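You operate a simulated robot arm through the tools that you are given. There is no shell and no other tool. Be economical: measure what you need, move in short steps, check, and stop when the job is done.

Carry out the task below with a simulated two-armed robot. There is one attempt and no reset: what you move stays moved.

TASK
Take the yellow tube from the grey-top table and put it on the shelf under the long wooden table. Take the brown brush and leave it on the top of the brown box behind the teal tray. Fetch the grey cone tube from the grey-top table and stand it on the top of the low steel table. Put two of the blue bobbins from the grey-top table on top of the small white box there. Fetch the green cone tube and stand it on the top of the wooden table. Take the pink paper tube and put it in the inside of the brown box on the small green table. Fetch the small yellow bobbin and stand it on top of the grey steel case. Take the long orange tube on the top of the white box nearest the door and put it away on the top of the green stand. Open the lint drawer, put the ball of fluff on the top of the brown-taped white box away in the inside of the lint drawer and shut the drawer again. Take the yellow ring and put it on the grey-top table. Do these in any order. Set down upright: grey cone tube, green cone tube, small yellow bobbin, long orange tube.

It is judged by the outcome, as a careful person would: the job done as asked, and still so three seconds after it is handed in. It fails if anything else is knocked over, pushed out of place, dropped, spilled or broken.

THE ROBOT
Two 7-joint arms with three-finger grippers on one trunk, on a base that drives. Base frame: it is fixed to the floor where the robot stands at the start and does not move with it; the origin is under the middle of the robot, x ahead of it, y to its left, z up; the surface under the hand at the start is at about z = 0.85. Readings come in m, rad, newtons and seconds.
The left shoulder is at the start at [0.07, 0.146, 1.287], the right one opposite. With the tool pointing down near the work surface each hand reaches from about 0.1 to 0.66 m from the robot's upright axis, wherever it stands, measured 20 degrees to its own side. Places, roughly: ball of fluff (8x6x5 cm) [-1.5, -2.1, 0.5]; blue bobbin (5x5x17 cm) [0.7, 0, 0.9]; brown brush (6x4x5 cm) [0.5, 0.3, 0.9]; green cone tube (7x7x18 cm) [0.7, 0.3, 0.9]; grey cone tube (7x7x18 cm) [0.6, 0.3, 0.9]; grey steel case (21x15x10 cm) [0.5, -0.6, 0.9]; grey-top table [0.8, -0.2, 0.8]; inside of the brown box on the small green table [-0.2, 1.9, 0.5]; inside of the lint drawer [3.8, -3.6, 0.2]; lint drawer [3.8, -3.6, 0.3]; long orange tube (7x7x21 cm) [-0.4, -2.1, 0.5]; pink paper tube (10x3x4 cm) [0.9, 0, 0.9]; shelf under the long wooden table [1.2, 2.2, 0.2]; small white box [0.5, -0.25, 1]; small yellow bobbin [0.75, -0.5, 1]; top of the brown box behind the teal tray [-2.7, -0.9, 0.8]; top of the green stand [-3.2, -4.3, 0.8]; top of the low steel table [-1.5, -0.2, 0.7]; top of the wooden table [-2.6, 2.1, 0.8]; yellow ring (4x4x2 cm) [3.8, -1.4, 0.8]; yellow tube (7x7x21 cm) [0.5, 0.1, 1]. Payload 2.2 kg a hand.
Tool frame (each hand has its own): the origin (TCP) lies between the finger pads and is the grasp point; the fingertips stand 0.028 m ahead of it; z points along the fingers, y is the line along which they close. Largest opening 0.102 m; the body of the gripper starts 0.071 m behind the TCP.
Orientation is that of the tool frame in the base frame, as a unit quaternion [w, x, y, z]. With the fingers straight down and closing along the base's y, the tool's x points along the base's -x, its y along +y and its z along -z.

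THE INTERFACE
- The arms move only by the tool servo_tool. It takes "left_deltas", "right_deltas" or both (then of equal length, played together; a hand with none holds still); each is a list of rows, each a list of 3 entries, a list of its own where there are three numbers: the gripper command, from -1 (fully open) to 1 (shut), values between in proportion, then the shift along the tool's x, y, z in m, then the turn, a rotation vector about the tool's x, y, z in rad. In form: [[grip, [x, y, z], [ax, ay, az]], ...]. A call has 1 to 10 rows; each row shifts and turns the commanded pose from where the row before left it, along the tool's axes as they then stand. A row lasts 0.2 s, in which the tool goes at most 0.05 m and 0.15 rad; a call with a longer step from one row to the next is refused whole, and so is a gripper value outside its range. Where a pose cannot be reached the arm comes as near as it can. A force on the tool above 40 N (or 10 N above the force at the start of the call, whichever is more), or a blocked arm, ends the call early, and 0.2 s more pass. Each finger halts on what it meets, pressing with about 26 N; the grip force reading is that of the motor and also rises with nothing between the fingers. The clock runs only during rows and for 0.2 s after the last one: add rows that do not move to give the fingers time. The reply holds the time, the measured pose of the TCP, the force on the tool along the base axes, the opening and the grip force, in the units named above and with some noise, with the torque about the TCP (base axes, N m) and any sound that the robot's microphone picked up.
- Cameras (640 x 400 px; columns grow to the right, rows downward): "scene" is now at [0.1286, -0.011, 1.4946]; the picture's right is [-0.12, -0.99, 0.00], its down [-0.75, 0.09, -0.66] and it looks along [0.66, -0.08, -0.75] (base axes); focal length 254 px, centre (320, 200). "left" rides on the left gripper at [0.072, 0.038, -0.086] in its tool frame; the picture's right is [-0.47, 0.89, 0.00], its down [-0.60, -0.32, -0.73] and it looks along [-0.65, -0.34, 0.68] (tool axes); focal length 256 px, centre (320, 200). "right" rides on the right gripper at [0.069, 0.044, -0.086] in its tool frame; the picture's right is [-0.53, 0.85, 0.00], its down [-0.58, -0.36, -0.73] and it looks along [-0.62, -0.39, 0.68] (tool axes); focal length 256 px, centre (320, 200). There is no depth. A picture from a camera that has moved, and an enlarged one, comes with that camera's place and axes in the base frame and with its lens.
- get_image(camera): a new picture of that camera. The clock stands still meanwhile.
- slide_trunk(by): slides the trunk up (or, below 0, down) by that many m; the arms and the scene camera ride with it, the base frame stays. It gives what a move gives, with no picture.
- drive_base(legs): drives the robot by 1 to 6 legs, each [ahead, left, turn to the left] in m, m and rad, along the robot's own axes; the way and the turn of a leg run together, so that a leg with both is an arc; at most 1.5 m and 3.142 rad a leg. The arms and the cameras ride along, it lands a little off, and it stops where it bumps. It gives what a move gives.
- head_to(pan, tilt): turns the head with the scene camera to pan (to the left, within 1.501 rad either way) and tilt (down, from -0.506 to 1.204), counted from straight ahead of the robot. It gives what a move gives.
- close_up(camera, box): a new picture of the part [left, top, right, bottom] of that camera's present view, enlarged. The clock stands still meanwhile.
- finish_job(): hands the job in; it is judged then, once.

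Work in short steps. Places have to be worked out from the pictures, the camera data and where the tool is seen: move nearer, look again, correct. Check each grasp and each placing, and mend what went wrong. You have 567 turns and 370 pictures in all, those below and enlarged ones among them. Open the grippers and draw the arms clear of the work before you hand the job in, unless the task says otherwise; then end with one line.

The tools are called after "Request:" as name(argument=value, ...) on one line, values as JSON. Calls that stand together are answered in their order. servo_tool: Moves the arms, as the interface text tells. Its arguments: {"type":"object","properties":{"left_deltas":{"type":"array","items":{"type":"array"}},"right_deltas":{"type":"array","items":{"type":"array"}}},"required":[]} The other tools are called the same way: slide_trunk (by) slides the trunk up or down; drive_base (legs) drives the base; head_to (pan, tilt) turns the head that bears the scene camera; get_image (camera) takes a picture; close_up (camera, box) takes an enlarged picture of a part of a camera's view; finish_job () hands the job in.

At the start:

```text
clock: 0.0
left_ee_pos: [0.4701, 0.0795, 1.2349]
left_tcp_rot: [0.0, -0.001, 1.0, 0.0]
left_contact_force: [-0.2, 0.2, 0.0]
left_ft_torque: [0.01, 0.01, 0.0]
left_finger_gap: 0.1021
left_grip_force: 0.0
right_ee_pos: [0.4493, -0.3547, 1.2483]
right_tcp_rot: [0.001, 0.0, 1.0, 0.0]
right_contact_force: [0.2, -0.2, -0.3]
right_ft_torque: [-0.01, -0.02, 0.0]
right_finger_gap: 0.1021
right_grip_force: 0.1
trunk travel left (down, up): [-0.825, 0.115]
robot x, y, heading: [-0.0017, -0.0003, 0.0]
head pan, tilt: [-0.117, 0.848]
```

scene: 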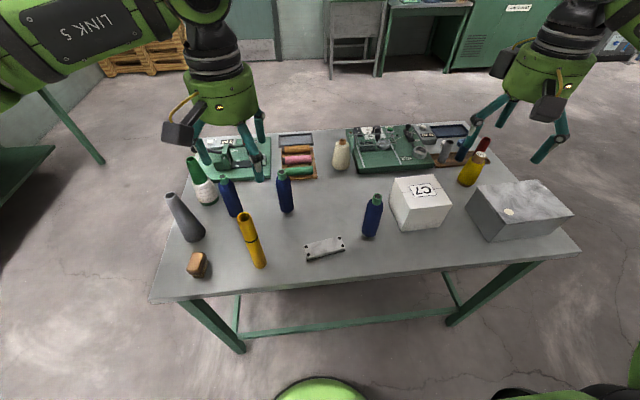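
right: 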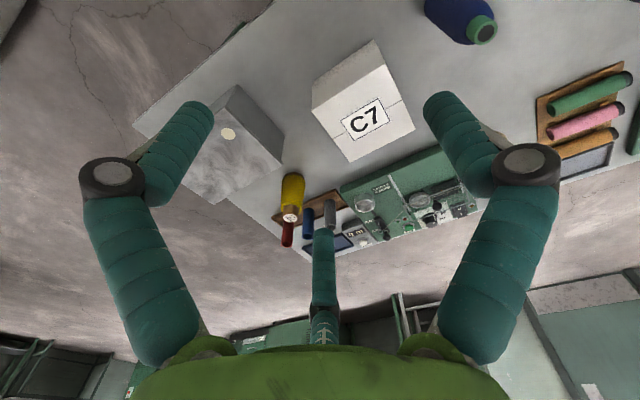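
left: 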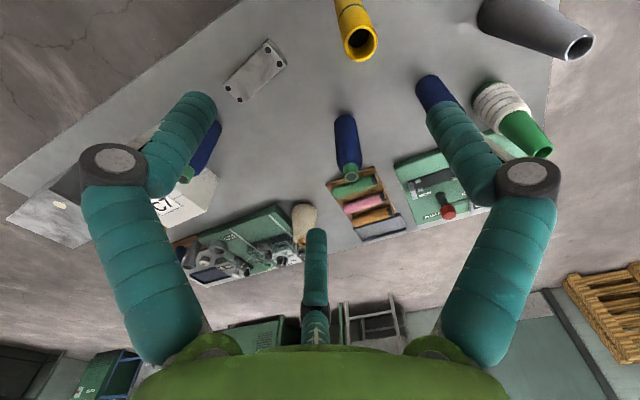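

I'll begin with an enlarged view of the table to locate things accurately.

Request:
close_up(camera="scene", box=[140, 110, 360, 310])

Request:
close_up(camera="scene", box=[340, 110, 590, 270])

```text
2.00 times, centred on (250, 210) of scene
camera zoom: at [0.1286, -0.011, 1.4946], right [-0.12, -0.99, 0.0], down [-0.75, 0.09, -0.66], along [0.66, -0.08, -0.75], focal length 509 px, centre (460, 180)
```

zoom: 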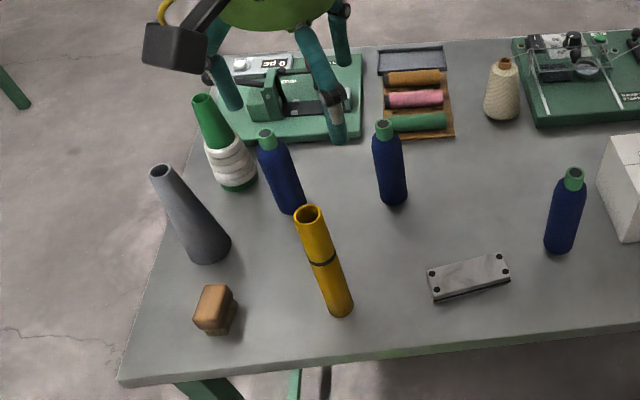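

```text
2.50 times, centred on (465, 190) of scene
camera zoom: at [0.1286, -0.011, 1.4946], right [-0.12, -0.99, 0.0], down [-0.75, 0.09, -0.66], along [0.66, -0.08, -0.75], focal length 636 px, centre (-42, 225)
```

zoom: 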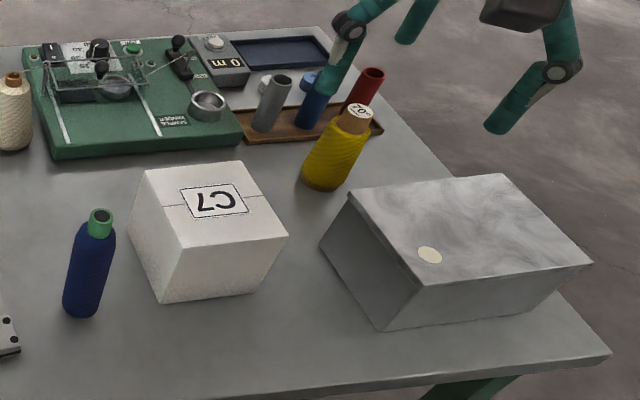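

Table objects are mapped. I'll look straight down to see how much room the base has before the table edge.

Request:
head_to(pan=0, tilt=1.2)

Request:
get_image(camera="scene")

```text
clock: 0.8
left_ee_pos: [0.4693, 0.0799, 1.2362]
left_tcp_rot: [0.0, -0.001, 1.0, 0.0]
left_contact_force: [0.2, 0.0, -0.7]
left_ft_torque: [0.0, 0.0, 0.02]
left_finger_gap: 0.1021
left_grip_force: 0.0
right_ee_pos: [0.4493, -0.3552, 1.2477]
right_tcp_rot: [0.0, 0.0, 1.0, 0.0]
right_contact_force: [-0.6, 0.1, 0.3]
right_ft_torque: [-0.03, -0.05, 0.04]
right_finger_gap: 0.1019
right_grip_force: 0.2
trunk travel left (down, up): [-0.825, 0.115]
robot x, y, heading: [0.0014, -0.0033, -0.002]
head pan, tilt: [0.0, 1.201]
```

```text
364 pictures are left
camera scene: at [0.1068, -0.002, 1.4708], right [0.0, -1.0, 0.0], down [-0.93, 0.0, -0.36], along [0.36, 0.0, -0.93], focal length 254 px, centre (320, 200)
```

scene: 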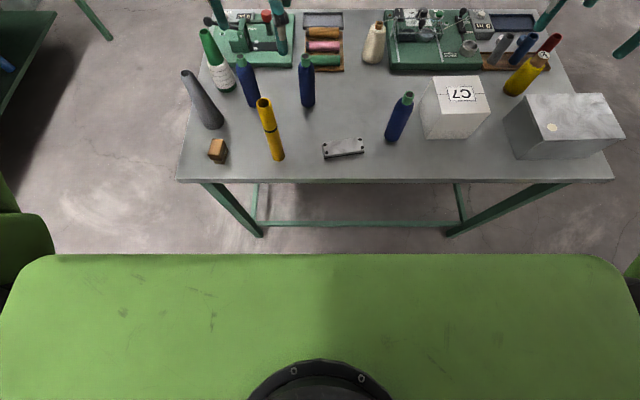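

The front has roughly 0.1 m of clearance, so I drive ahead a little to improve reach.

Request:
drive_base(legs=[[0.1, 0, 0]])

Request:
get_image(camera="right")

```text
clock: 2.0
left_ee_pos: [0.5669, 0.0792, 1.2369]
left_tcp_rot: [0.002, -0.001, 1.0, 0.0]
left_contact_force: [-1.0, 0.1, -0.5]
left_ft_torque: [0.02, -0.03, -0.02]
left_finger_gap: 0.102
left_grip_force: 0.0
right_ee_pos: [0.5461, -0.3558, 1.2491]
right_tcp_rot: [0.002, 0.001, 1.0, 0.0]
right_contact_force: [-0.8, -0.3, 0.3]
right_ft_torque: [0.0, -0.02, 0.0]
right_finger_gap: 0.1022
right_grip_force: 0.1
trunk travel left (down, up): [-0.825, 0.115]
robot x, y, heading: [0.1009, 0.0009, -0.002]
head pan, tilt: [0.0, 1.201]
```

```text
363 pictures are left
camera right: at [0.4777, -0.3096, 1.3349], right [0.54, 0.84, 0.0], down [0.57, -0.37, 0.73], along [0.62, -0.39, -0.68], focal length 256 px, centre (320, 200)
```

right: 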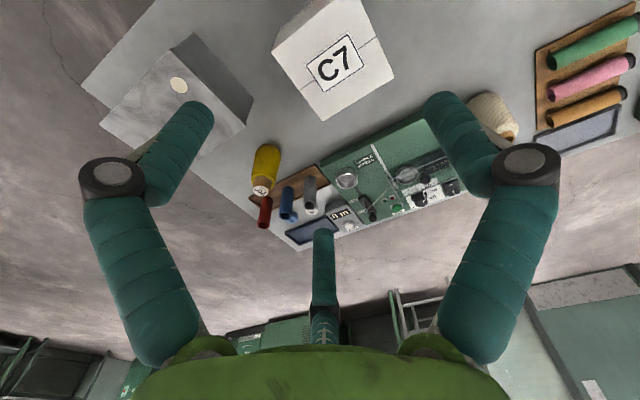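

Now moving the right hand above the nearest blue bobbin, estimated at (0.545,-0.21).

Request:
servo_tool(right_deltas=[[-1, [0, 0.0365, 0.022], [0, 0, 0]], [-1, [0, 0.0365, 0.022], [0, 0, 0]], [-1, [0, 0.0365, 0.022], [0, 0, 0]], [-1, [0, 0.0365, 0.022], [0, 0, 0]], [-1, [0, 0, 0], [0, 0, 0]]])

Request:
get_image(camera="right")

Request:
get_image(camera="scene")

```text
clock: 3.2
left_ee_pos: [0.5704, 0.0783, 1.2364]
left_tcp_rot: [0.0, 0.0, 1.0, 0.0]
left_contact_force: [-0.5, 0.0, 0.1]
left_ft_torque: [0.01, 0.0, 0.01]
left_finger_gap: 0.102
left_grip_force: 0.0
right_ee_pos: [0.5477, -0.2099, 1.1609]
right_tcp_rot: [0.001, 0.0, 1.0, 0.0]
right_contact_force: [0.5, 0.3, 0.1]
right_ft_torque: [-0.01, 0.0, 0.01]
right_finger_gap: 0.102
right_grip_force: 0.0
trunk travel left (down, up): [-0.825, 0.115]
robot x, y, heading: [0.1027, 0.0018, -0.002]
head pan, tilt: [0.0, 1.201]
```

```text
362 pictures are left
camera right: at [0.4801, -0.1636, 1.2471], right [0.54, 0.84, 0.0], down [0.57, -0.37, 0.73], along [0.62, -0.39, -0.68], focal length 256 px, centre (320, 200)
```

right: 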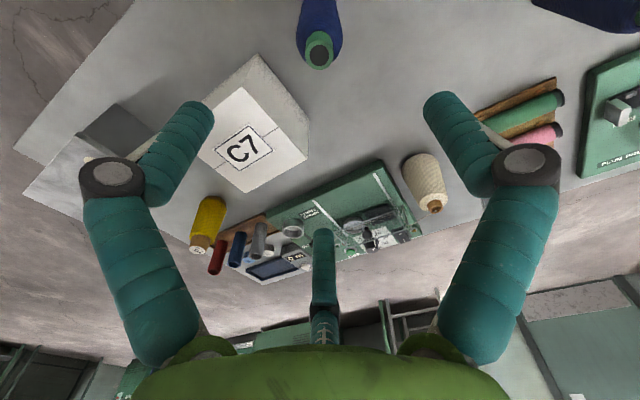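

```text
361 pictures are left
camera scene: at [0.206, -0.0025, 1.4709], right [0.0, -1.0, 0.0], down [-0.93, 0.0, -0.36], along [0.36, 0.0, -0.93], focal length 254 px, centre (320, 200)
```

scene: 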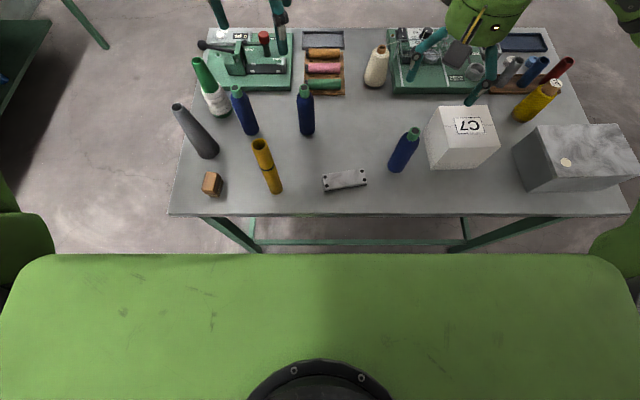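

The bobbin's top is at about (0.538,-0.203). Descending around it with fingers open.

Request:
servo_tool(right_deltas=[[-1, [0.0097, 0.007, 0.01], [0, 0, 0]], [-1, [0, 0, 0.04], [0, 0, 0]], [-1, [0, 0, 0.04], [0, 0, 0]], [-1, [0, 0, 0.04], [0, 0, 0]], [-1, [0, 0, 0.04], [0, 0, 0]], [-1, [0, 0, 0.025], [0, 0, 0]], [-1, [0, 0, 0], [0, 0, 0]]])

Request:
get_image(camera="right")

Request:
close_up(camera="scene", box=[300, 80, 500, 220])

```text
clock: 4.8
left_ee_pos: [0.5697, 0.0793, 1.2363]
left_tcp_rot: [0.0, -0.001, 1.0, 0.0]
left_contact_force: [-0.7, -0.3, 0.8]
left_ft_torque: [0.03, 0.01, -0.03]
left_finger_gap: 0.1019
left_grip_force: 0.1
right_ee_pos: [0.54, -0.2012, 0.9662]
right_tcp_rot: [0.0, 0.0, 1.0, 0.0]
right_contact_force: [0.1, -0.5, 0.6]
right_ft_torque: [0.02, -0.01, -0.01]
right_finger_gap: 0.102
right_grip_force: 0.2
trunk travel left (down, up): [-0.825, 0.115]
robot x, y, heading: [0.0967, 0.0016, -0.002]
head pan, tilt: [0.0, 1.201]
```

```text
360 pictures are left
camera right: at [0.4726, -0.1554, 1.051], right [0.53, 0.84, 0.0], down [0.58, -0.37, 0.73], along [0.62, -0.39, -0.68], focal length 256 px, centre (320, 200)
```

right: 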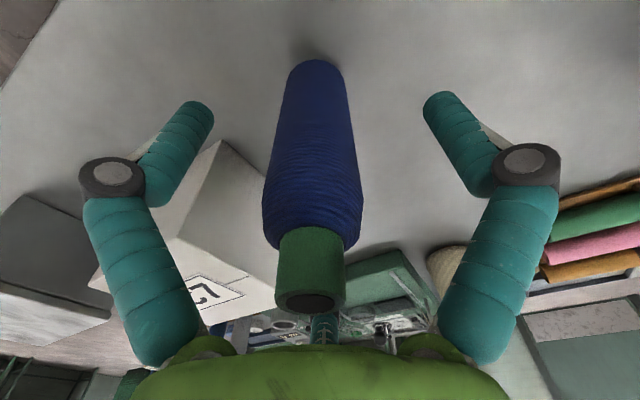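

```text
2.86 times, centred on (400, 150) of scene
camera zoom: at [0.207, -0.0018, 1.4708], right [0.0, -1.0, 0.0], down [-0.93, 0.0, -0.36], along [0.36, 0.0, -0.93], focal length 727 px, centre (91, 343)
```

zoom: 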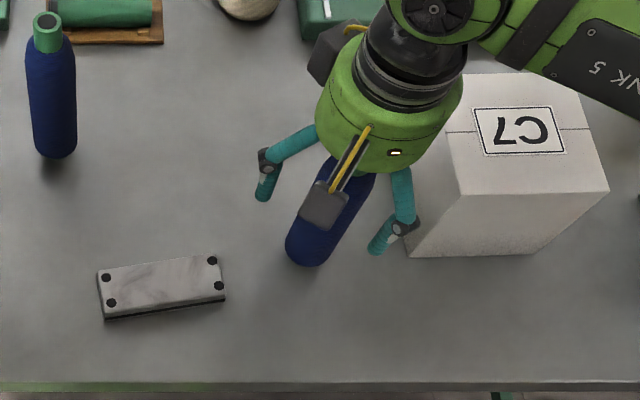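

Bobbin sits between the pads; closing and checking the gap.

Request:
servo_tool(right_deltas=[[1, [0.003, 0, 0], [0, 0, 0]], [1, [0, 0, 0], [0, 0, 0]], [1, [0, 0, 0], [0, 0, 0]], [1, [0, 0, -0.04], [0, 0, 0]], [1, [0, 0, -0.04], [0, 0, 0]], [1, [0, 0, -0.04], [0, 0, 0]], [1, [0, 0, -0.03], [0, 0, 0]]])

Request:
get_image(camera="right")

```text
clock: 6.4
left_ee_pos: [0.5706, 0.0793, 1.2354]
left_tcp_rot: [0.0, 0.0, 1.0, -0.002]
left_contact_force: [-0.1, 0.2, -1.0]
left_ft_torque: [-0.03, 0.03, 0.01]
left_finger_gap: 0.1019
left_grip_force: 0.2
right_ee_pos: [0.5348, -0.2004, 1.1159]
right_tcp_rot: [0.0, 0.0, 1.0, 0.0]
right_contact_force: [0.6, -0.3, -1.1]
right_ft_torque: [0.01, -0.01, 0.0]
right_finger_gap: 0.0426
right_grip_force: 26.0
trunk travel left (down, up): [-0.825, 0.115]
robot x, y, heading: [0.105, -0.0032, 0.002]
head pan, tilt: [0.0, 1.201]
```

```text
358 pictures are left
camera right: at [0.4672, -0.1551, 1.2013], right [0.53, 0.85, 0.0], down [0.58, -0.36, 0.73], along [0.62, -0.39, -0.68], focal length 256 px, centre (320, 200)
```

right: 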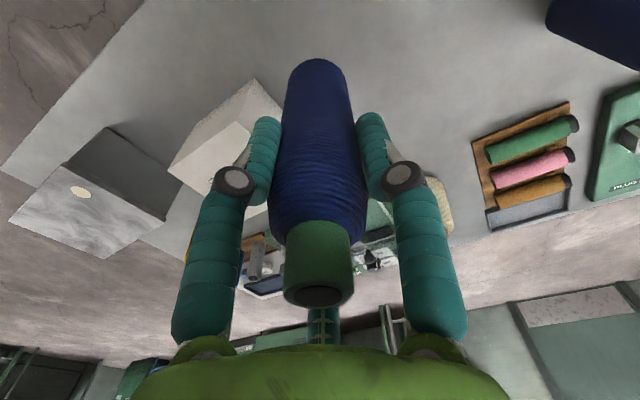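

Firmly held (gap 4.3 cm). Moving over the far half of the C7 box, at (0.631,-0.366).

Request:
servo_tool(right_deltas=[[1, [-0.0193, -0.0332, -0.004], [0, 0, 0]], [1, [-0.0193, -0.0332, -0.004], [0, 0, 0]], [1, [-0.0193, -0.0332, -0.004], [0, 0, 0]], [1, [-0.0193, -0.0332, 0], [0, 0, 0]], [1, [-0.0193, -0.0332, 0], [0, 0, 0]], [1, [0, 0, 0], [0, 0, 0]]])

Request:
get_image(camera="right")

Request:
close_up(camera="scene", box=[380, 60, 580, 200])

```text
clock: 7.8
left_ee_pos: [0.571, 0.0796, 1.2358]
left_tcp_rot: [0.0, 0.0, 1.0, -0.001]
left_contact_force: [-0.3, 0.1, 0.3]
left_ft_torque: [0.0, -0.01, -0.03]
left_finger_gap: 0.1021
left_grip_force: 0.1
right_ee_pos: [0.6333, -0.3691, 1.1291]
right_tcp_rot: [0.001, 0.0, 1.0, -0.001]
right_contact_force: [0.1, 0.4, -0.6]
right_ft_torque: [-0.03, 0.0, 0.0]
right_finger_gap: 0.0426
right_grip_force: 26.2
trunk travel left (down, up): [-0.825, 0.115]
robot x, y, heading: [0.0986, -0.0042, 0.0]
head pan, tilt: [0.0, 1.201]
```

```text
357 pictures are left
camera right: at [0.5651, -0.3225, 1.214], right [0.53, 0.85, 0.0], down [0.58, -0.36, 0.73], along [0.62, -0.39, -0.68], focal length 256 px, centre (320, 200)
```

right: 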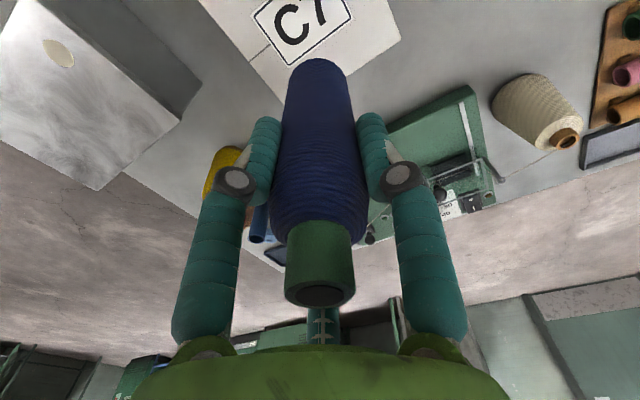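

```text
2.86 times, centred on (480, 130) of scene
camera zoom: at [0.2071, -0.0016, 1.4708], right [0.0, -1.0, 0.0], down [-0.93, 0.0, -0.36], along [0.36, 0.0, -0.93], focal length 727 px, centre (-137, 400)
```

zoom: 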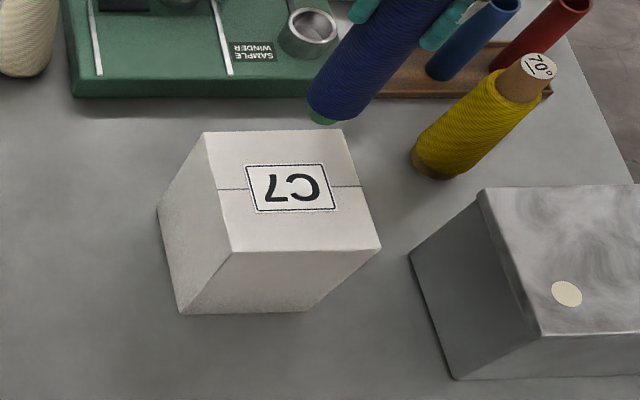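

Position over the box matches. Lowering 5.6 cm until contact, then releasing.

Request:
servo_tool(right_deltas=[[1, [0.002, 0.003, 0.03], [0, 0, 0]], [1, [0, 0, 0.015], [0, 0, 0]], [1, [0, 0, 0.009], [0, 0, 0]], [1, [0, 0, 0], [0, 0, 0]]])

Request:
get_image(camera="right")

Request:
close_up(camera="scene", box=[380, 60, 580, 200])

```text
clock: 8.8
left_ee_pos: [0.5683, 0.0802, 1.2361]
left_tcp_rot: [0.001, 0.0, 1.0, -0.002]
left_contact_force: [-0.6, 0.6, 0.0]
left_ft_torque: [-0.02, -0.02, 0.0]
left_finger_gap: 0.102
left_grip_force: 0.0
right_ee_pos: [0.6295, -0.3649, 1.0791]
right_tcp_rot: [0.005, 0.002, 1.0, 0.0]
right_contact_force: [1.7, -3.5, 19.9]
right_ft_torque: [-0.33, -0.07, 0.04]
right_finger_gap: 0.0423
right_grip_force: 25.8
trunk travel left (down, up): [-0.825, 0.115]
robot x, y, heading: [0.1006, 0.0026, 0.001]
head pan, tilt: [0.0, 1.201]
```

```text
355 pictures are left
camera right: at [0.5616, -0.3186, 1.1624], right [0.54, 0.84, 0.0], down [0.57, -0.37, 0.74], along [0.62, -0.39, -0.68], focal length 256 px, centre (320, 200)
```

right: 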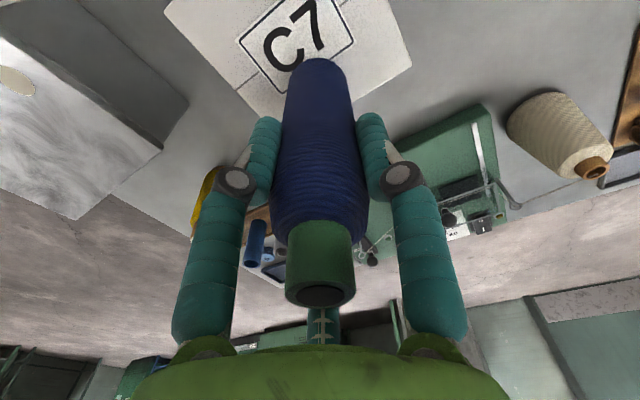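

```text
2.86 times, centred on (480, 130) of scene
camera zoom: at [0.205, -0.0011, 1.4713], right [0.0, -1.0, 0.0], down [-0.93, 0.0, -0.36], along [0.36, 0.0, -0.93], focal length 727 px, centre (-137, 400)
```

zoom: 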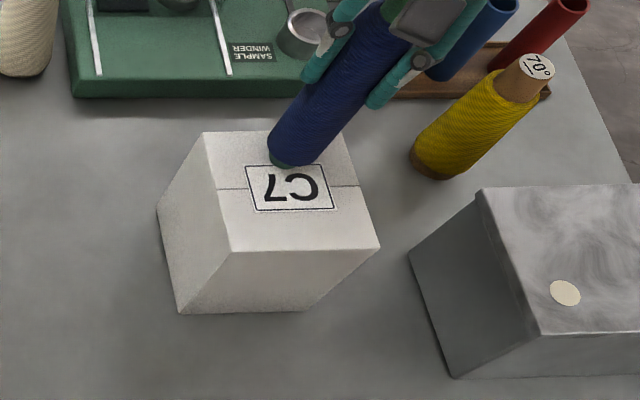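

Contact felt (20 N). Easing slightly up, opening, and lifting straight off.

Request:
servo_tool(right_deltas=[[1, [0, 0, -0.004], [0, 0, 0]], [-0.2, [0, 0, 0], [0, 0, 0]], [-0.6, [0, 0, 0], [0, 0, 0]], [-1, [0, 0, 0], [0, 0, 0]], [-1, [0, 0, -0.04], [0, 0, 0]], [-1, [0, 0, -0.05], [0, 0, 0]], [-1, [0, 0, -0.05], [0, 0, 0]]])

Request:
get_image(camera="right")

Request:
get_image(camera="scene")

```text
clock: 10.4
left_ee_pos: [0.5691, 0.0798, 1.2358]
left_tcp_rot: [0.0, 0.0, 1.0, -0.001]
left_contact_force: [0.1, 0.5, 1.0]
left_ft_torque: [0.03, 0.0, 0.02]
left_finger_gap: 0.1018
left_grip_force: 0.1
right_ee_pos: [0.6291, -0.3627, 1.2206]
right_tcp_rot: [0.0, 0.0, 1.0, -0.002]
right_contact_force: [-0.3, -0.1, 0.5]
right_ft_torque: [0.01, 0.01, 0.01]
right_finger_gap: 0.1021
right_grip_force: 0.0
trunk travel left (down, up): [-0.825, 0.115]
robot x, y, heading: [0.0999, 0.001, 0.004]
head pan, tilt: [0.0, 1.201]
```

```text
353 pictures are left
camera right: at [0.5619, -0.3173, 1.3055], right [0.53, 0.85, 0.0], down [0.58, -0.36, 0.73], along [0.62, -0.39, -0.68], focal length 256 px, centre (320, 200)
```

right: 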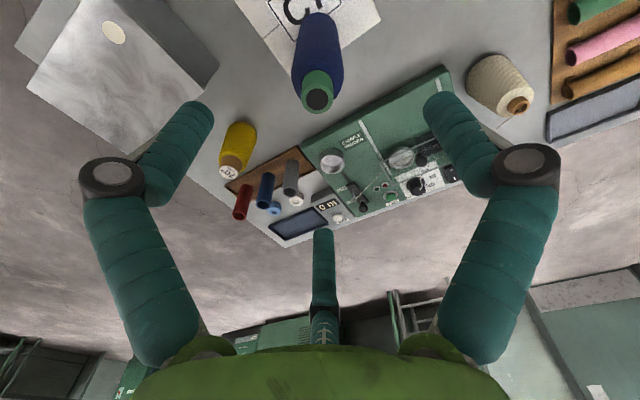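

```text
352 pictures are left
camera scene: at [0.2067, -0.0009, 1.4707], right [0.0, -1.0, 0.0], down [-0.93, 0.0, -0.36], along [0.36, 0.0, -0.93], focal length 254 px, centre (320, 200)
```

scene: 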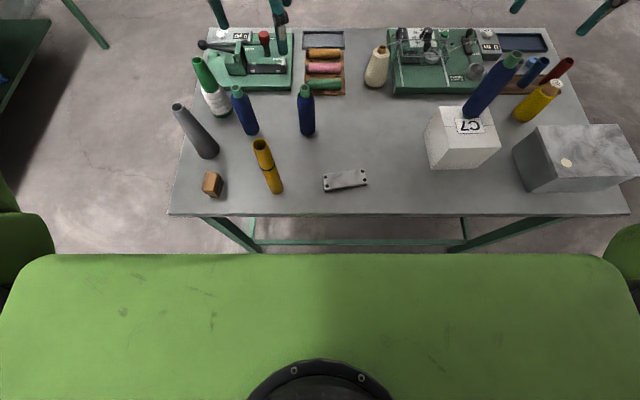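

Bobbin 1 stands on the box. Next: the middle bobbin near (0.655,0.034), moving the left hand out of the way at the same time.

Request:
servo_tool(right_deltas=[[-1, [-0.0029, 0.044, 0], [0, 0, 0]], [-1, [-0.0029, 0.044, 0], [0, 0, 0]], [-1, [-0.0029, 0.044, 0], [0, 0, 0]], [-1, [-0.0029, 0.044, 0.008], [0, 0, 0]], [-1, [-0.0029, 0.044, 0.008], [0, 0, 0]], [-1, [-0.0029, 0.044, 0.008], [0, 0, 0]], [-1, [-0.0029, 0.044, 0.008], [0, 0, 0]], [-1, [-0.0029, 0.044, 0.008], [0, 0, 0]], [-1, [-0.0029, 0.044, 0.008], [0, 0, 0]], [-1, [0, 0, 0], [0, 0, 0]]], left_deltas=[[-1, [0, 0.033, 0], [0, 0, 0]], [-1, [0, 0.033, 0], [0, 0, 0]], [-1, [0, 0.033, 0], [0, 0, 0]], [-1, [0, 0.033, 0], [0, 0, 0]], [-1, [0, 0.033, 0], [0, 0, 0]], [-1, [0, 0.033, 0], [0, 0, 0]], [-1, [0, 0.033, 0], [0, 0, 0]], [-1, [0, 0.033, 0], [0, 0, 0]], [-1, [0, 0.033, 0], [0, 0, 0]], [-1, [0, 0, 0], [0, 0, 0]]])

Request:
get_image(camera="right")

```text
clock: 12.6
left_ee_pos: [0.5729, 0.3735, 1.2358]
left_tcp_rot: [0.0, 0.0, 1.0, 0.0]
left_contact_force: [0.8, -0.3, 0.8]
left_ft_torque: [0.06, 0.04, -0.02]
left_finger_gap: 0.102
left_grip_force: 0.0
right_ee_pos: [0.6564, 0.0313, 1.1682]
right_tcp_rot: [0.0, 0.001, 1.0, 0.002]
right_contact_force: [0.0, -0.5, 0.3]
right_ft_torque: [0.01, 0.02, -0.01]
right_finger_gap: 0.102
right_grip_force: 0.0
trunk travel left (down, up): [-0.825, 0.115]
robot x, y, heading: [0.1002, -0.0003, 0.005]
head pan, tilt: [0.0, 1.201]
```

```text
351 pictures are left
camera right: at [0.5887, 0.0764, 1.2528], right [0.54, 0.84, 0.0], down [0.58, -0.37, 0.73], along [0.62, -0.39, -0.68], focal length 256 px, centre (320, 200)
```

right: 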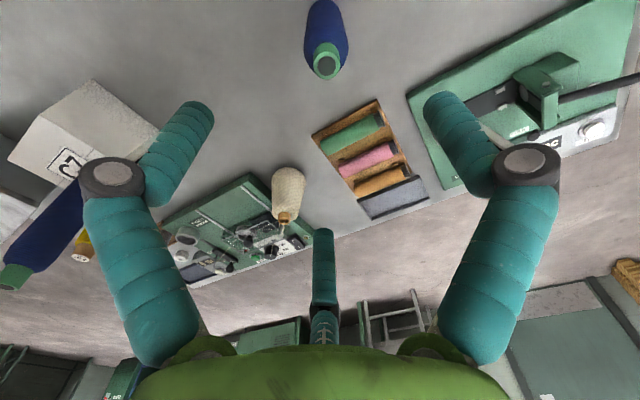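

Bobbin confirmed at about (0.657,0.036). Descending and gripping.

Request:
servo_tool(right_deltas=[[-1, [0, 0.005, 0.04], [0, 0, 0]], [-1, [0, 0, 0.04], [0, 0, 0]], [-1, [0, 0, 0.04], [0, 0, 0]], [-1, [0, 0, 0.04], [0, 0, 0]], [-1, [0, 0, 0.042], [0, 0, 0]], [-1, [0, 0, 0], [0, 0, 0]]])

Request:
get_image(camera="right")

```text
clock: 14.0
left_ee_pos: [0.5727, 0.3749, 1.2354]
left_tcp_rot: [0.0, 0.0, 1.0, 0.001]
left_contact_force: [0.5, 0.3, -0.1]
left_ft_torque: [-0.01, -0.05, 0.01]
left_finger_gap: 0.102
left_grip_force: 0.1
right_ee_pos: [0.6566, 0.0365, 0.9676]
right_tcp_rot: [0.001, 0.0, 1.0, 0.0]
right_contact_force: [1.2, 0.1, 0.5]
right_ft_torque: [-0.02, 0.02, -0.03]
right_finger_gap: 0.1021
right_grip_force: 0.0
trunk travel left (down, up): [-0.825, 0.115]
robot x, y, heading: [0.1002, -0.0011, 0.002]
head pan, tilt: [0.0, 1.201]
```

```text
350 pictures are left
camera right: at [0.5893, 0.0817, 1.0528], right [0.54, 0.84, 0.0], down [0.58, -0.37, 0.73], along [0.62, -0.39, -0.68], focal length 256 px, centre (320, 200)
```

right: 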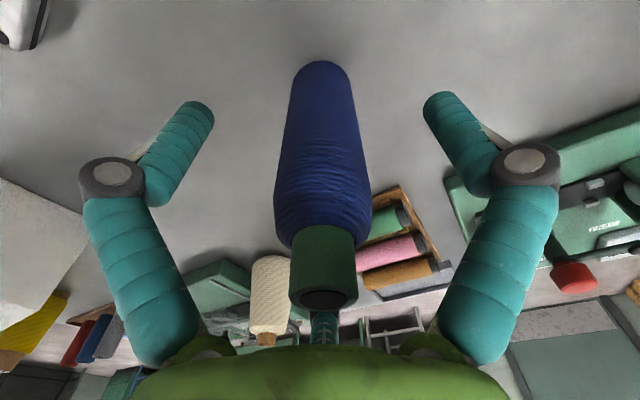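

Aligned. Gripping and lifting, then moving to x = 0.573 and across to the box.

Request:
servo_tool(right_deltas=[[1, [0, 0, 0], [0, 0, 0]], [1, [0, 0, 0], [0, 0, 0]], [1, [0, 0, 0], [0, 0, 0]], [1, [0, 0, -0.04], [0, 0, 0]], [1, [0, 0, -0.04], [0, 0, 0]], [1, [0, 0, -0.04], [0, 0, 0]], [1, [0, 0, -0.04], [0, 0, 0]], [1, [0.042, 0, 0], [0, 0, 0]], [1, [0.042, 0, 0], [0, 0, 0]]])

Request:
servo_tool(right_deltas=[[1, [0, -0.045, 0], [0, 0, 0]], [1, [0, -0.045, 0], [0, 0, 0]], [1, [0, -0.045, 0], [0, 0, 0]], [1, [0, -0.045, 0], [0, 0, 0]], [1, [0, -0.045, 0], [0, 0, 0]], [1, [0, -0.045, 0], [0, 0, 0]], [1, [0, -0.045, 0], [0, 0, 0]], [1, [0, -0.045, 0], [0, 0, 0]], [1, [0, 0, 0], [0, 0, 0]]])

Request:
get_image(camera="right")

Request:
close_up(camera="scene", box=[380, 60, 580, 200])

```text
clock: 16.0
left_ee_pos: [0.5725, 0.3743, 1.2357]
left_tcp_rot: [0.0, -0.001, 1.0, -0.001]
left_contact_force: [-0.5, -0.3, -0.4]
left_ft_torque: [0.03, -0.02, 0.01]
left_finger_gap: 0.1016
left_grip_force: 0.2
right_ee_pos: [0.5714, 0.0344, 1.1283]
right_tcp_rot: [0.001, 0.001, 1.0, 0.001]
right_contact_force: [-0.9, 0.5, -0.2]
right_ft_torque: [-0.01, 0.0, 0.0]
right_finger_gap: 0.0423
right_grip_force: 26.0
trunk travel left (down, up): [-0.825, 0.115]
robot x, y, heading: [0.0968, 0.0013, -0.002]
head pan, tilt: [0.0, 1.201]
```

```text
clock: 18.0
left_ee_pos: [0.5732, 0.3749, 1.2346]
left_tcp_rot: [-0.001, 0.0, 1.0, -0.002]
left_contact_force: [0.4, 0.4, 0.1]
left_ft_torque: [-0.01, -0.02, -0.02]
left_finger_gap: 0.1016
left_grip_force: 0.1
right_ee_pos: [0.5742, -0.3238, 1.1265]
right_tcp_rot: [0.0, -0.001, 1.0, -0.001]
right_contact_force: [1.0, -0.2, -2.4]
right_ft_torque: [0.02, -0.01, -0.01]
right_finger_gap: 0.0426
right_grip_force: 25.7
trunk travel left (down, up): [-0.825, 0.115]
robot x, y, heading: [0.1016, 0.0027, -0.002]
head pan, tilt: [0.0, 1.201]
```

```text
349 pictures are left
camera right: at [0.5066, -0.2778, 1.2121], right [0.53, 0.85, 0.0], down [0.58, -0.36, 0.73], along [0.62, -0.39, -0.68], focal length 256 px, centre (320, 200)
```

right: 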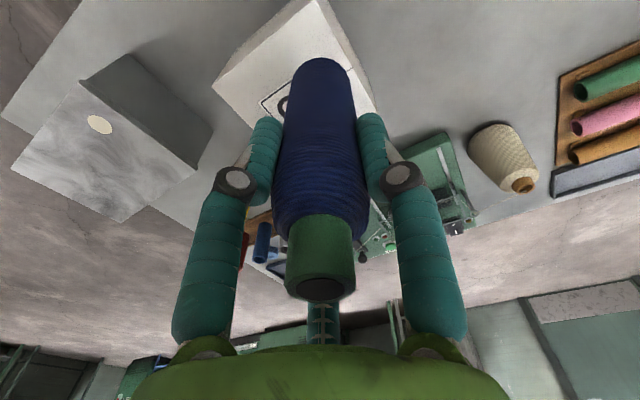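

```text
2.86 times, centred on (480, 130) of scene
camera zoom: at [0.2076, -0.0012, 1.4707], right [0.0, -1.0, 0.0], down [-0.93, 0.0, -0.36], along [0.36, 0.0, -0.93], focal length 727 px, centre (-137, 400)
```

zoom: 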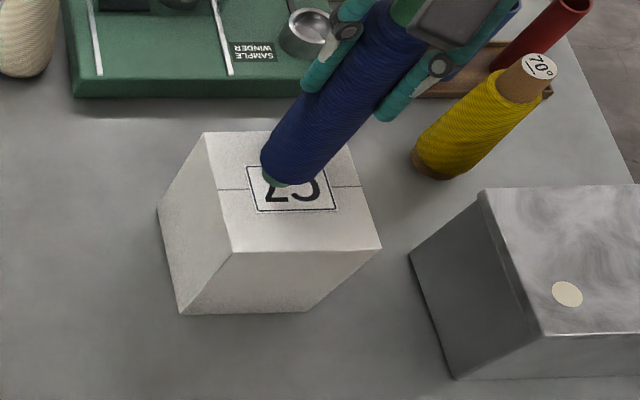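

Bobbin 2 is near the box. Final 4 cm in y, then lowering onto the near half.

Request:
servo_tool(right_deltas=[[1, [0.003, -0.041, 0], [0, 0, 0]], [1, [0, 0, 0.025], [0, 0, 0]], [1, [0, 0, 0.014], [0, 0, 0]], [1, [0, 0, 0.008], [0, 0, 0]], [1, [0, 0, 0], [0, 0, 0]]])

Request:
close_up(camera="scene", box=[380, 60, 580, 200])

```text
clock: 19.2
left_ee_pos: [0.5724, 0.3761, 1.2359]
left_tcp_rot: [-0.001, 0.0, 1.0, 0.0]
left_contact_force: [-0.2, -0.4, -0.4]
left_ft_torque: [0.03, -0.01, 0.0]
left_finger_gap: 0.1018
left_grip_force: 0.0
right_ee_pos: [0.5704, -0.3654, 1.0803]
right_tcp_rot: [0.0, 0.001, 1.0, 0.001]
right_contact_force: [0.6, -0.7, -1.7]
right_ft_torque: [0.0, -0.02, 0.0]
right_finger_gap: 0.0426
right_grip_force: 25.7
trunk travel left (down, up): [-0.825, 0.115]
robot x, y, heading: [0.0973, 0.0063, -0.001]
head pan, tilt: [0.0, 1.201]
```

```text
2.86 times, centred on (480, 130) of scene
camera zoom: at [0.2073, -0.0021, 1.4708], right [0.0, -1.0, 0.0], down [-0.93, 0.0, -0.36], along [0.36, 0.0, -0.93], focal length 727 px, centre (-137, 400)
```

zoom: 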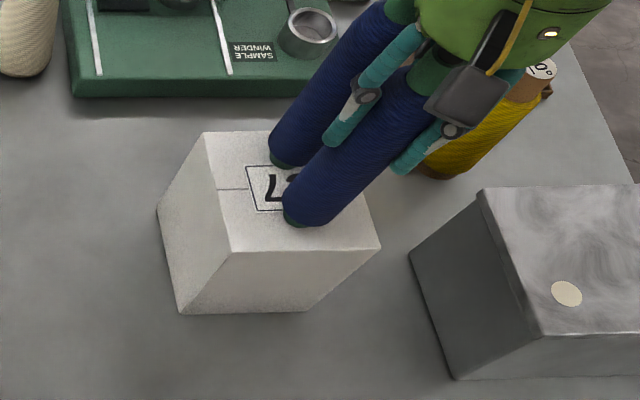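

Almost there but no contact yet; lowering a few mm more.

Request:
servo_tool(right_deltas=[[1, [0, 0, 0.003], [0, 0, 0]], [1, [0, 0, 0.002], [0, 0, 0]], [1, [0, 0, 0], [0, 0, 0]]])

```text
clock: 20.0
left_ee_pos: [0.5705, 0.3762, 1.2359]
left_tcp_rot: [0.001, 0.0, 1.0, -0.001]
left_contact_force: [-0.3, 0.0, 0.8]
left_ft_torque: [0.01, 0.03, 0.02]
left_finger_gap: 0.1021
left_grip_force: 0.1
right_ee_pos: [0.5674, -0.3637, 1.0791]
right_tcp_rot: [0.005, 0.001, 1.0, -0.001]
right_contact_force: [3.2, -5.5, 27.9]
right_ft_torque: [-0.47, -0.07, -0.02]
right_finger_gap: 0.0423
right_grip_force: 25.5
trunk travel left (down, up): [-0.825, 0.115]
robot x, y, heading: [0.1016, 0.0033, 0.004]
head pan, tilt: [0.0, 1.201]
```

Contact; easing up, opening, and lifting.

Request:
servo_tool(right_deltas=[[1, [0, 0, -0.004], [0, 0, 0]], [-0.2, [0, 0, 0], [0, 0, 0]], [-0.6, [0, 0, 0], [0, 0, 0]], [-1, [0, 0, 0], [0, 0, 0]], [-1, [0, 0, -0.03], [0, 0, 0]], [-1, [0, 0, -0.05], [0, 0, 0]], [-1, [0, 0, -0.05], [0, 0, 0]]])

Request:
get_image(camera="scene")

Request:
get_image(camera="left")

```text
clock: 21.6
left_ee_pos: [0.5723, 0.3759, 1.2354]
left_tcp_rot: [-0.001, 0.0, 1.0, -0.001]
left_contact_force: [0.5, -0.4, -0.4]
left_ft_torque: [-0.02, -0.02, -0.05]
left_finger_gap: 0.1017
left_grip_force: 0.0
right_ee_pos: [0.5689, -0.3635, 1.2088]
right_tcp_rot: [0.0, 0.0, 1.0, 0.0]
right_contact_force: [0.5, 0.3, 0.4]
right_ft_torque: [0.01, -0.02, 0.04]
right_finger_gap: 0.1016
right_grip_force: 0.1
trunk travel left (down, up): [-0.825, 0.115]
robot x, y, heading: [0.0963, 0.0001, 0.004]
head pan, tilt: [0.0, 1.201]
```

```text
346 pictures are left
camera scene: at [0.2065, -0.0009, 1.4707], right [0.0, -1.0, 0.0], down [-0.93, 0.0, -0.36], along [0.36, 0.0, -0.93], focal length 254 px, centre (320, 200)
```

scene: 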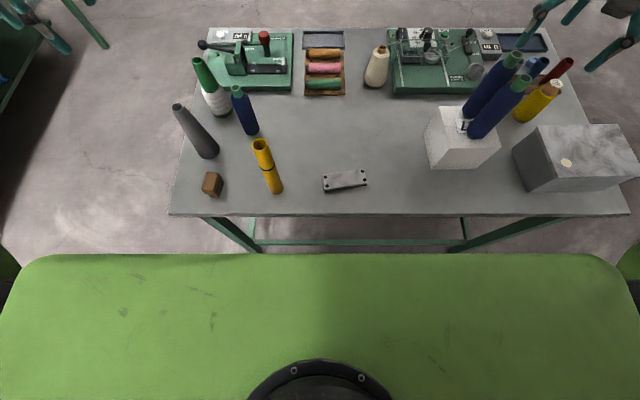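

```text
345 pictures are left
camera left: at [0.4999, 0.4138, 1.3209], right [0.46, 0.89, 0.0], down [0.6, -0.32, 0.73], along [0.65, -0.34, -0.68], focal length 256 px, centre (320, 200)
```

left: 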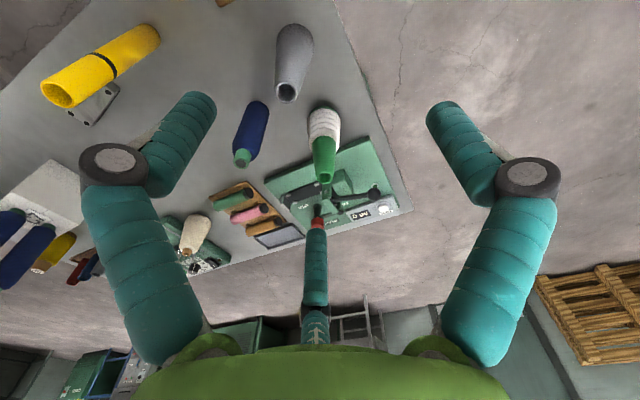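

Both bobbins are standing on the white box. Now I slide the base right by 0.38 m for the yellow bobbin and steel case.

Request:
drive_base(legs=[[0, -0.38, 0]])

Request:
get_image(camera="scene")

Request:
get_image(camera="right")

```text
clock: 24.0
left_ee_pos: [0.5735, -0.0055, 1.2341]
left_tcp_rot: [0.0, 0.0, 1.0, 0.0]
left_contact_force: [0.1, 0.8, -0.6]
left_ft_torque: [-0.05, 0.0, 0.03]
left_finger_gap: 0.1021
left_grip_force: 0.1
right_ee_pos: [0.5692, -0.7465, 1.2086]
right_tcp_rot: [0.0, 0.001, 1.0, 0.0]
right_contact_force: [-0.2, 0.4, -0.6]
right_ft_torque: [-0.01, -0.02, 0.02]
right_finger_gap: 0.102
right_grip_force: 0.1
trunk travel left (down, up): [-0.825, 0.115]
robot x, y, heading: [0.0972, -0.3803, -0.001]
head pan, tilt: [0.0, 1.201]
```

```text
344 pictures are left
camera scene: at [0.2068, -0.3817, 1.4708], right [0.0, -1.0, 0.0], down [-0.93, 0.0, -0.36], along [0.36, 0.0, -0.93], focal length 254 px, centre (320, 200)
```

scene: 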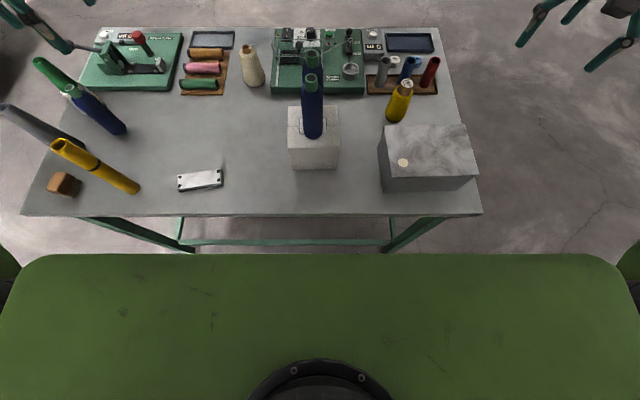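

```text
343 pictures are left
camera right: at [0.5018, -0.6993, 1.2939], right [0.54, 0.84, 0.0], down [0.58, -0.36, 0.73], along [0.62, -0.39, -0.68], focal length 256 px, centre (320, 200)
```

right: 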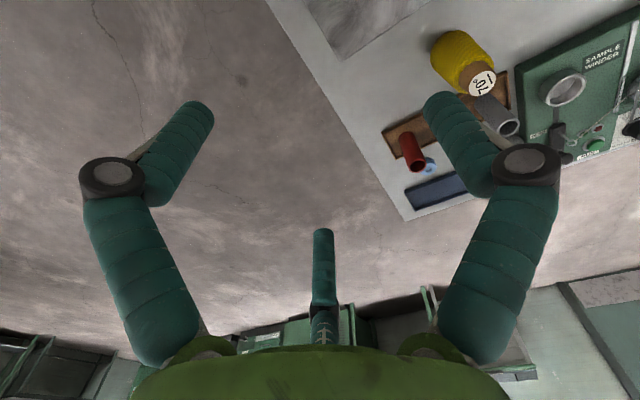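

Zooming on the yellow bobbin and case to locate them.

Request:
close_up(camera="scene", box=[340, 50, 500, 210])

```text
2.50 times, centred on (420, 130) of scene
camera zoom: at [0.2068, -0.3817, 1.4708], right [0.0, -1.0, 0.0], down [-0.93, 0.0, -0.36], along [0.36, 0.0, -0.93], focal length 636 px, centre (70, 375)
```

zoom: 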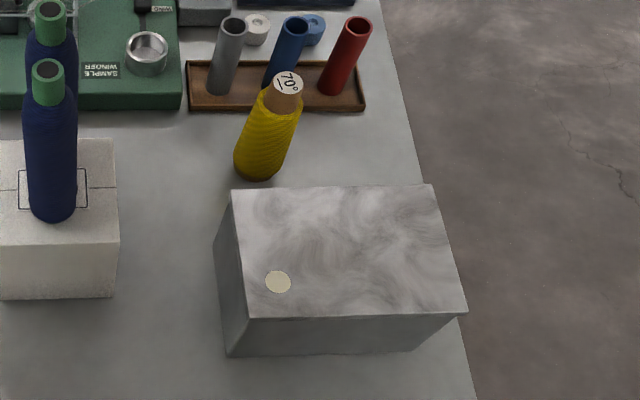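

Yellow bobbin sits at about (0.716,-0.603), top at z≈0.98. I lower the trunk 0.1 m for reach.

Request:
slide_trunk(by=-0.1)

Request:
servo_tool(right_deltas=[[-1, [-0.0294, 0.0287, 0], [0, 0, 0]], [-1, [-0.0294, 0.0287, 0], [0, 0, 0]], [-1, [-0.0294, 0.0287, 0], [0, 0, 0]], [-1, [-0.0294, 0.0287, 0], [0, 0, 0]], [-1, [-0.0294, 0.0287, 0], [0, 0, 0]], [-1, [0, 0, 0], [0, 0, 0]]])

Request:
get_image(camera="right")

```text
clock: 25.3
left_ee_pos: [0.5721, -0.0082, 1.1349]
left_tcp_rot: [0.001, 0.0, 1.0, 0.0]
left_contact_force: [-0.5, 0.5, 0.3]
left_ft_torque: [0.0, -0.02, 0.0]
left_finger_gap: 0.1019
left_grip_force: 0.0
right_ee_pos: [0.5686, -0.7466, 1.1075]
right_tcp_rot: [0.0, 0.001, 1.0, 0.0]
right_contact_force: [-0.1, -0.6, 0.4]
right_ft_torque: [-0.01, 0.01, 0.01]
right_finger_gap: 0.1021
right_grip_force: 0.1
trunk travel left (down, up): [-0.725, 0.215]
robot x, y, heading: [0.1015, -0.3829, -0.003]
head pan, tilt: [0.0, 1.201]
```

```text
clock: 26.7
left_ee_pos: [0.5728, -0.0084, 1.1365]
left_tcp_rot: [0.001, 0.0, 1.0, 0.0]
left_contact_force: [0.6, -0.4, 0.8]
left_ft_torque: [0.03, -0.02, 0.01]
left_finger_gap: 0.1018
left_grip_force: 0.1
right_ee_pos: [0.7172, -0.6048, 1.1076]
right_tcp_rot: [0.001, 0.001, 1.0, 0.0]
right_contact_force: [0.1, 0.0, 0.1]
right_ft_torque: [0.01, -0.01, 0.01]
right_finger_gap: 0.1019
right_grip_force: 0.1
trunk travel left (down, up): [-0.725, 0.215]
robot x, y, heading: [0.1005, -0.3823, -0.001]
head pan, tilt: [0.0, 1.201]
```

```text
341 pictures are left
camera right: at [0.6497, -0.5587, 1.1926], right [0.54, 0.84, 0.0], down [0.57, -0.37, 0.73], along [0.62, -0.39, -0.68], focal length 256 px, centre (320, 200)
```

right: 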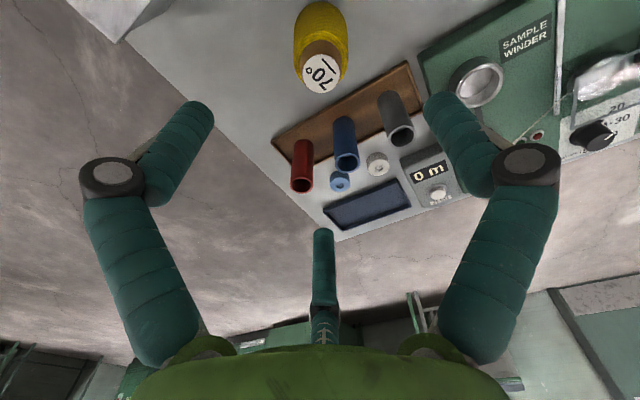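

Well aligned. Descending to grasp the body at z≈0.925.

Request:
servo_tool(right_deltas=[[-1, [0, 0.003, 0.04], [0, 0, 0]], [-1, [0, 0, 0.04], [0, 0, 0]], [-1, [0, 0, 0.04], [0, 0, 0]], [-1, [0, 0, 0.04], [0, 0, 0]], [-1, [0, 0, 0.022], [0, 0, 0]], [-1, [0, 0, 0], [0, 0, 0]]])

Request:
get_image(camera="right")

```text
clock: 28.1
left_ee_pos: [0.5731, -0.0071, 1.1342]
left_tcp_rot: [0.0, 0.0, 1.0, 0.0]
left_contact_force: [-0.6, 0.0, 0.7]
left_ft_torque: [-0.01, 0.01, -0.01]
left_finger_gap: 0.1021
left_grip_force: 0.0
right_ee_pos: [0.7152, -0.5983, 0.9274]
right_tcp_rot: [0.002, 0.001, 1.0, 0.001]
right_contact_force: [-1.4, 0.0, -0.2]
right_ft_torque: [0.0, -0.01, 0.0]
right_finger_gap: 0.1022
right_grip_force: 0.0
trunk travel left (down, up): [-0.725, 0.215]
robot x, y, heading: [0.0985, -0.3794, -0.004]
head pan, tilt: [0.0, 1.201]
```

```text
340 pictures are left
camera right: at [0.6471, -0.5535, 1.0113], right [0.54, 0.84, 0.0], down [0.58, -0.37, 0.73], along [0.62, -0.39, -0.68], focal length 256 px, centre (320, 200)
```

right: 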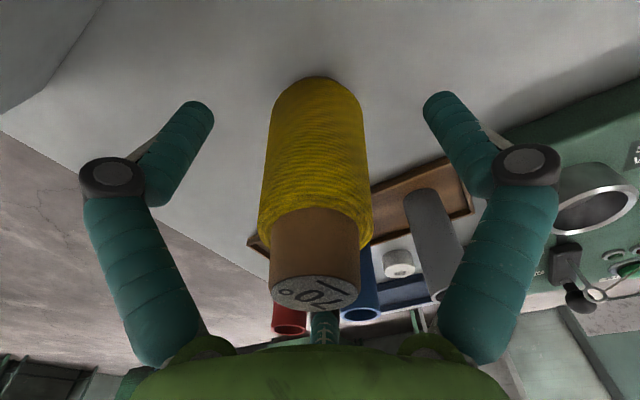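

Lifting the yellow bobbin and carrying it over the case, toward (0.55,-0.66).

Request:
servo_tool(right_deltas=[[1, [0, 0, 0], [0, 0, 0]], [1, [0, 0, 0], [0, 0, 0]], [1, [0, 0, 0], [0, 0, 0]], [1, [0, 0, -0.045], [0, 0, 0]], [1, [0, 0, -0.045], [0, 0, 0]], [1, [0, 0, -0.045], [0, 0, 0]], [1, [0.0413, -0.0155, 0], [0, 0, 0]], [1, [0.0413, -0.0155, 0], [0, 0, 0]], [1, [0.0413, -0.0155, 0], [0, 0, 0]], [1, [0.0413, -0.0155, 0], [0, 0, 0]]])

Request:
get_image(camera="right")

Request:
get_image(camera="scene")

```text
clock: 30.3
left_ee_pos: [0.571, -0.0077, 1.1356]
left_tcp_rot: [0.001, -0.001, 1.0, 0.001]
left_contact_force: [-0.1, -0.6, -0.5]
left_ft_torque: [0.02, -0.02, -0.01]
left_finger_gap: 0.1022
left_grip_force: 0.1
right_ee_pos: [0.5489, -0.6638, 1.0623]
right_tcp_rot: [0.0, 0.001, 1.0, 0.002]
right_contact_force: [-0.2, 0.3, -1.4]
right_ft_torque: [0.0, -0.01, -0.03]
right_finger_gap: 0.0534
right_grip_force: 26.2
trunk travel left (down, up): [-0.725, 0.215]
robot x, y, heading: [0.1004, -0.3833, -0.011]
head pan, tilt: [0.0, 1.201]
```

```text
339 pictures are left
camera right: at [0.481, -0.6179, 1.1459], right [0.54, 0.84, 0.0], down [0.57, -0.37, 0.73], along [0.62, -0.39, -0.68], focal length 256 px, centre (320, 200)
```

right: 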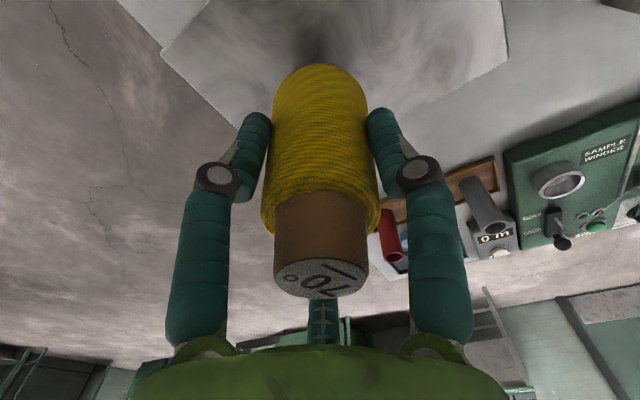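

```text
338 pictures are left
camera scene: at [0.2045, -0.386, 1.371], right [0.0, -1.0, 0.0], down [-0.93, 0.0, -0.36], along [0.36, 0.0, -0.93], focal length 254 px, centre (320, 200)
```

scene: 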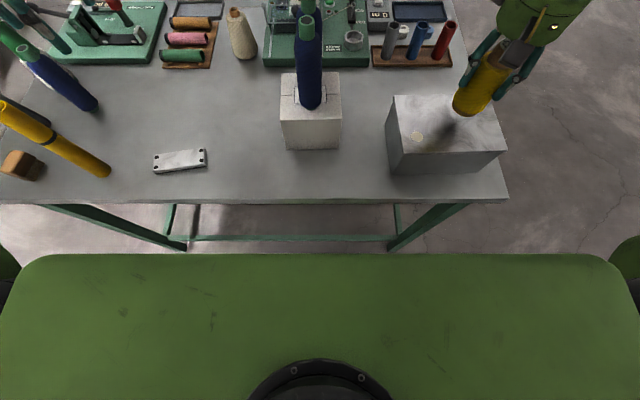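

Over the case. Lowering until touch.

Request:
servo_tool(right_deltas=[[1, [0, 0, 0.025], [0, 0, 0]], [1, [0, 0, 0.009], [0, 0, 0]], [1, [0, 0, 0.004], [0, 0, 0]], [1, [0, 0, 0], [0, 0, 0]]])

```text
clock: 31.3
left_ee_pos: [0.5709, -0.0079, 1.1351]
left_tcp_rot: [0.001, 0.0, 1.0, -0.001]
left_contact_force: [-0.4, -0.1, -0.2]
left_ft_torque: [0.01, -0.01, 0.02]
left_finger_gap: 0.1019
left_grip_force: 0.1
right_ee_pos: [0.5515, -0.6621, 1.0268]
right_tcp_rot: [0.006, 0.003, 1.0, 0.0]
right_contact_force: [4.4, -5.1, 28.6]
right_ft_torque: [-0.24, -0.29, 0.02]
right_finger_gap: 0.0538
right_grip_force: 26.0
trunk travel left (down, up): [-0.725, 0.215]
robot x, y, heading: [0.0997, -0.3811, 0.002]
head pan, tilt: [0.0, 1.201]
```

Contact at z≈1.027. Easing, releasing, rising.

Request:
servo_tool(right_deltas=[[1, [0, 0, -0.004], [0, 0, 0]], [0, [0, 0, 0], [0, 0, 0]], [-0.5, [0, 0, 0], [0, 0, 0]], [-1, [0, 0, 0], [0, 0, 0]], [-1, [0, 0, -0.03], [0, 0, 0]], [-1, [0, 0, -0.05], [0, 0, 0]], [-1, [0, 0, -0.05], [0, 0, 0]], [-1, [0, 0, -0.05], [0, 0, 0]]])

Request:
get_image(camera="scene")

```text
clock: 33.1
left_ee_pos: [0.5725, -0.0061, 1.1359]
left_tcp_rot: [-0.001, -0.001, 1.0, -0.001]
left_contact_force: [-0.6, 0.5, 0.9]
left_ft_torque: [-0.02, -0.01, 0.0]
left_finger_gap: 0.1019
left_grip_force: 0.0
right_ee_pos: [0.5519, -0.6631, 1.2091]
right_tcp_rot: [0.0, 0.001, 1.0, 0.0]
right_contact_force: [0.1, 1.1, -0.5]
right_ft_torque: [0.03, -0.01, -0.01]
right_finger_gap: 0.102
right_grip_force: 0.1
trunk travel left (down, up): [-0.725, 0.215]
robot x, y, heading: [0.1008, -0.3795, -0.003]
head pan, tilt: [0.0, 1.201]
```

```text
337 pictures are left
camera scene: at [0.2056, -0.3826, 1.3708], right [0.0, -1.0, 0.0], down [-0.93, 0.0, -0.36], along [0.36, 0.0, -0.93], focal length 254 px, centre (320, 200)
```

scene: 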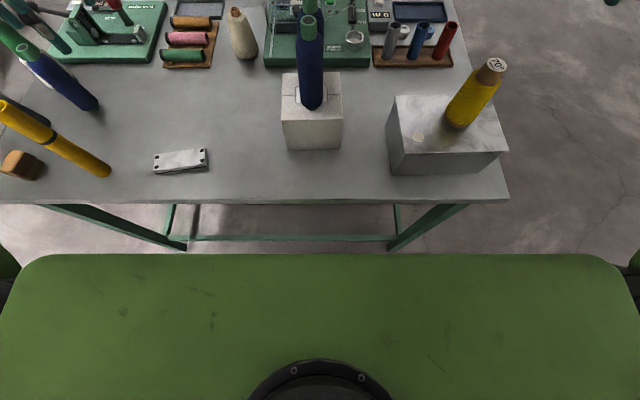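

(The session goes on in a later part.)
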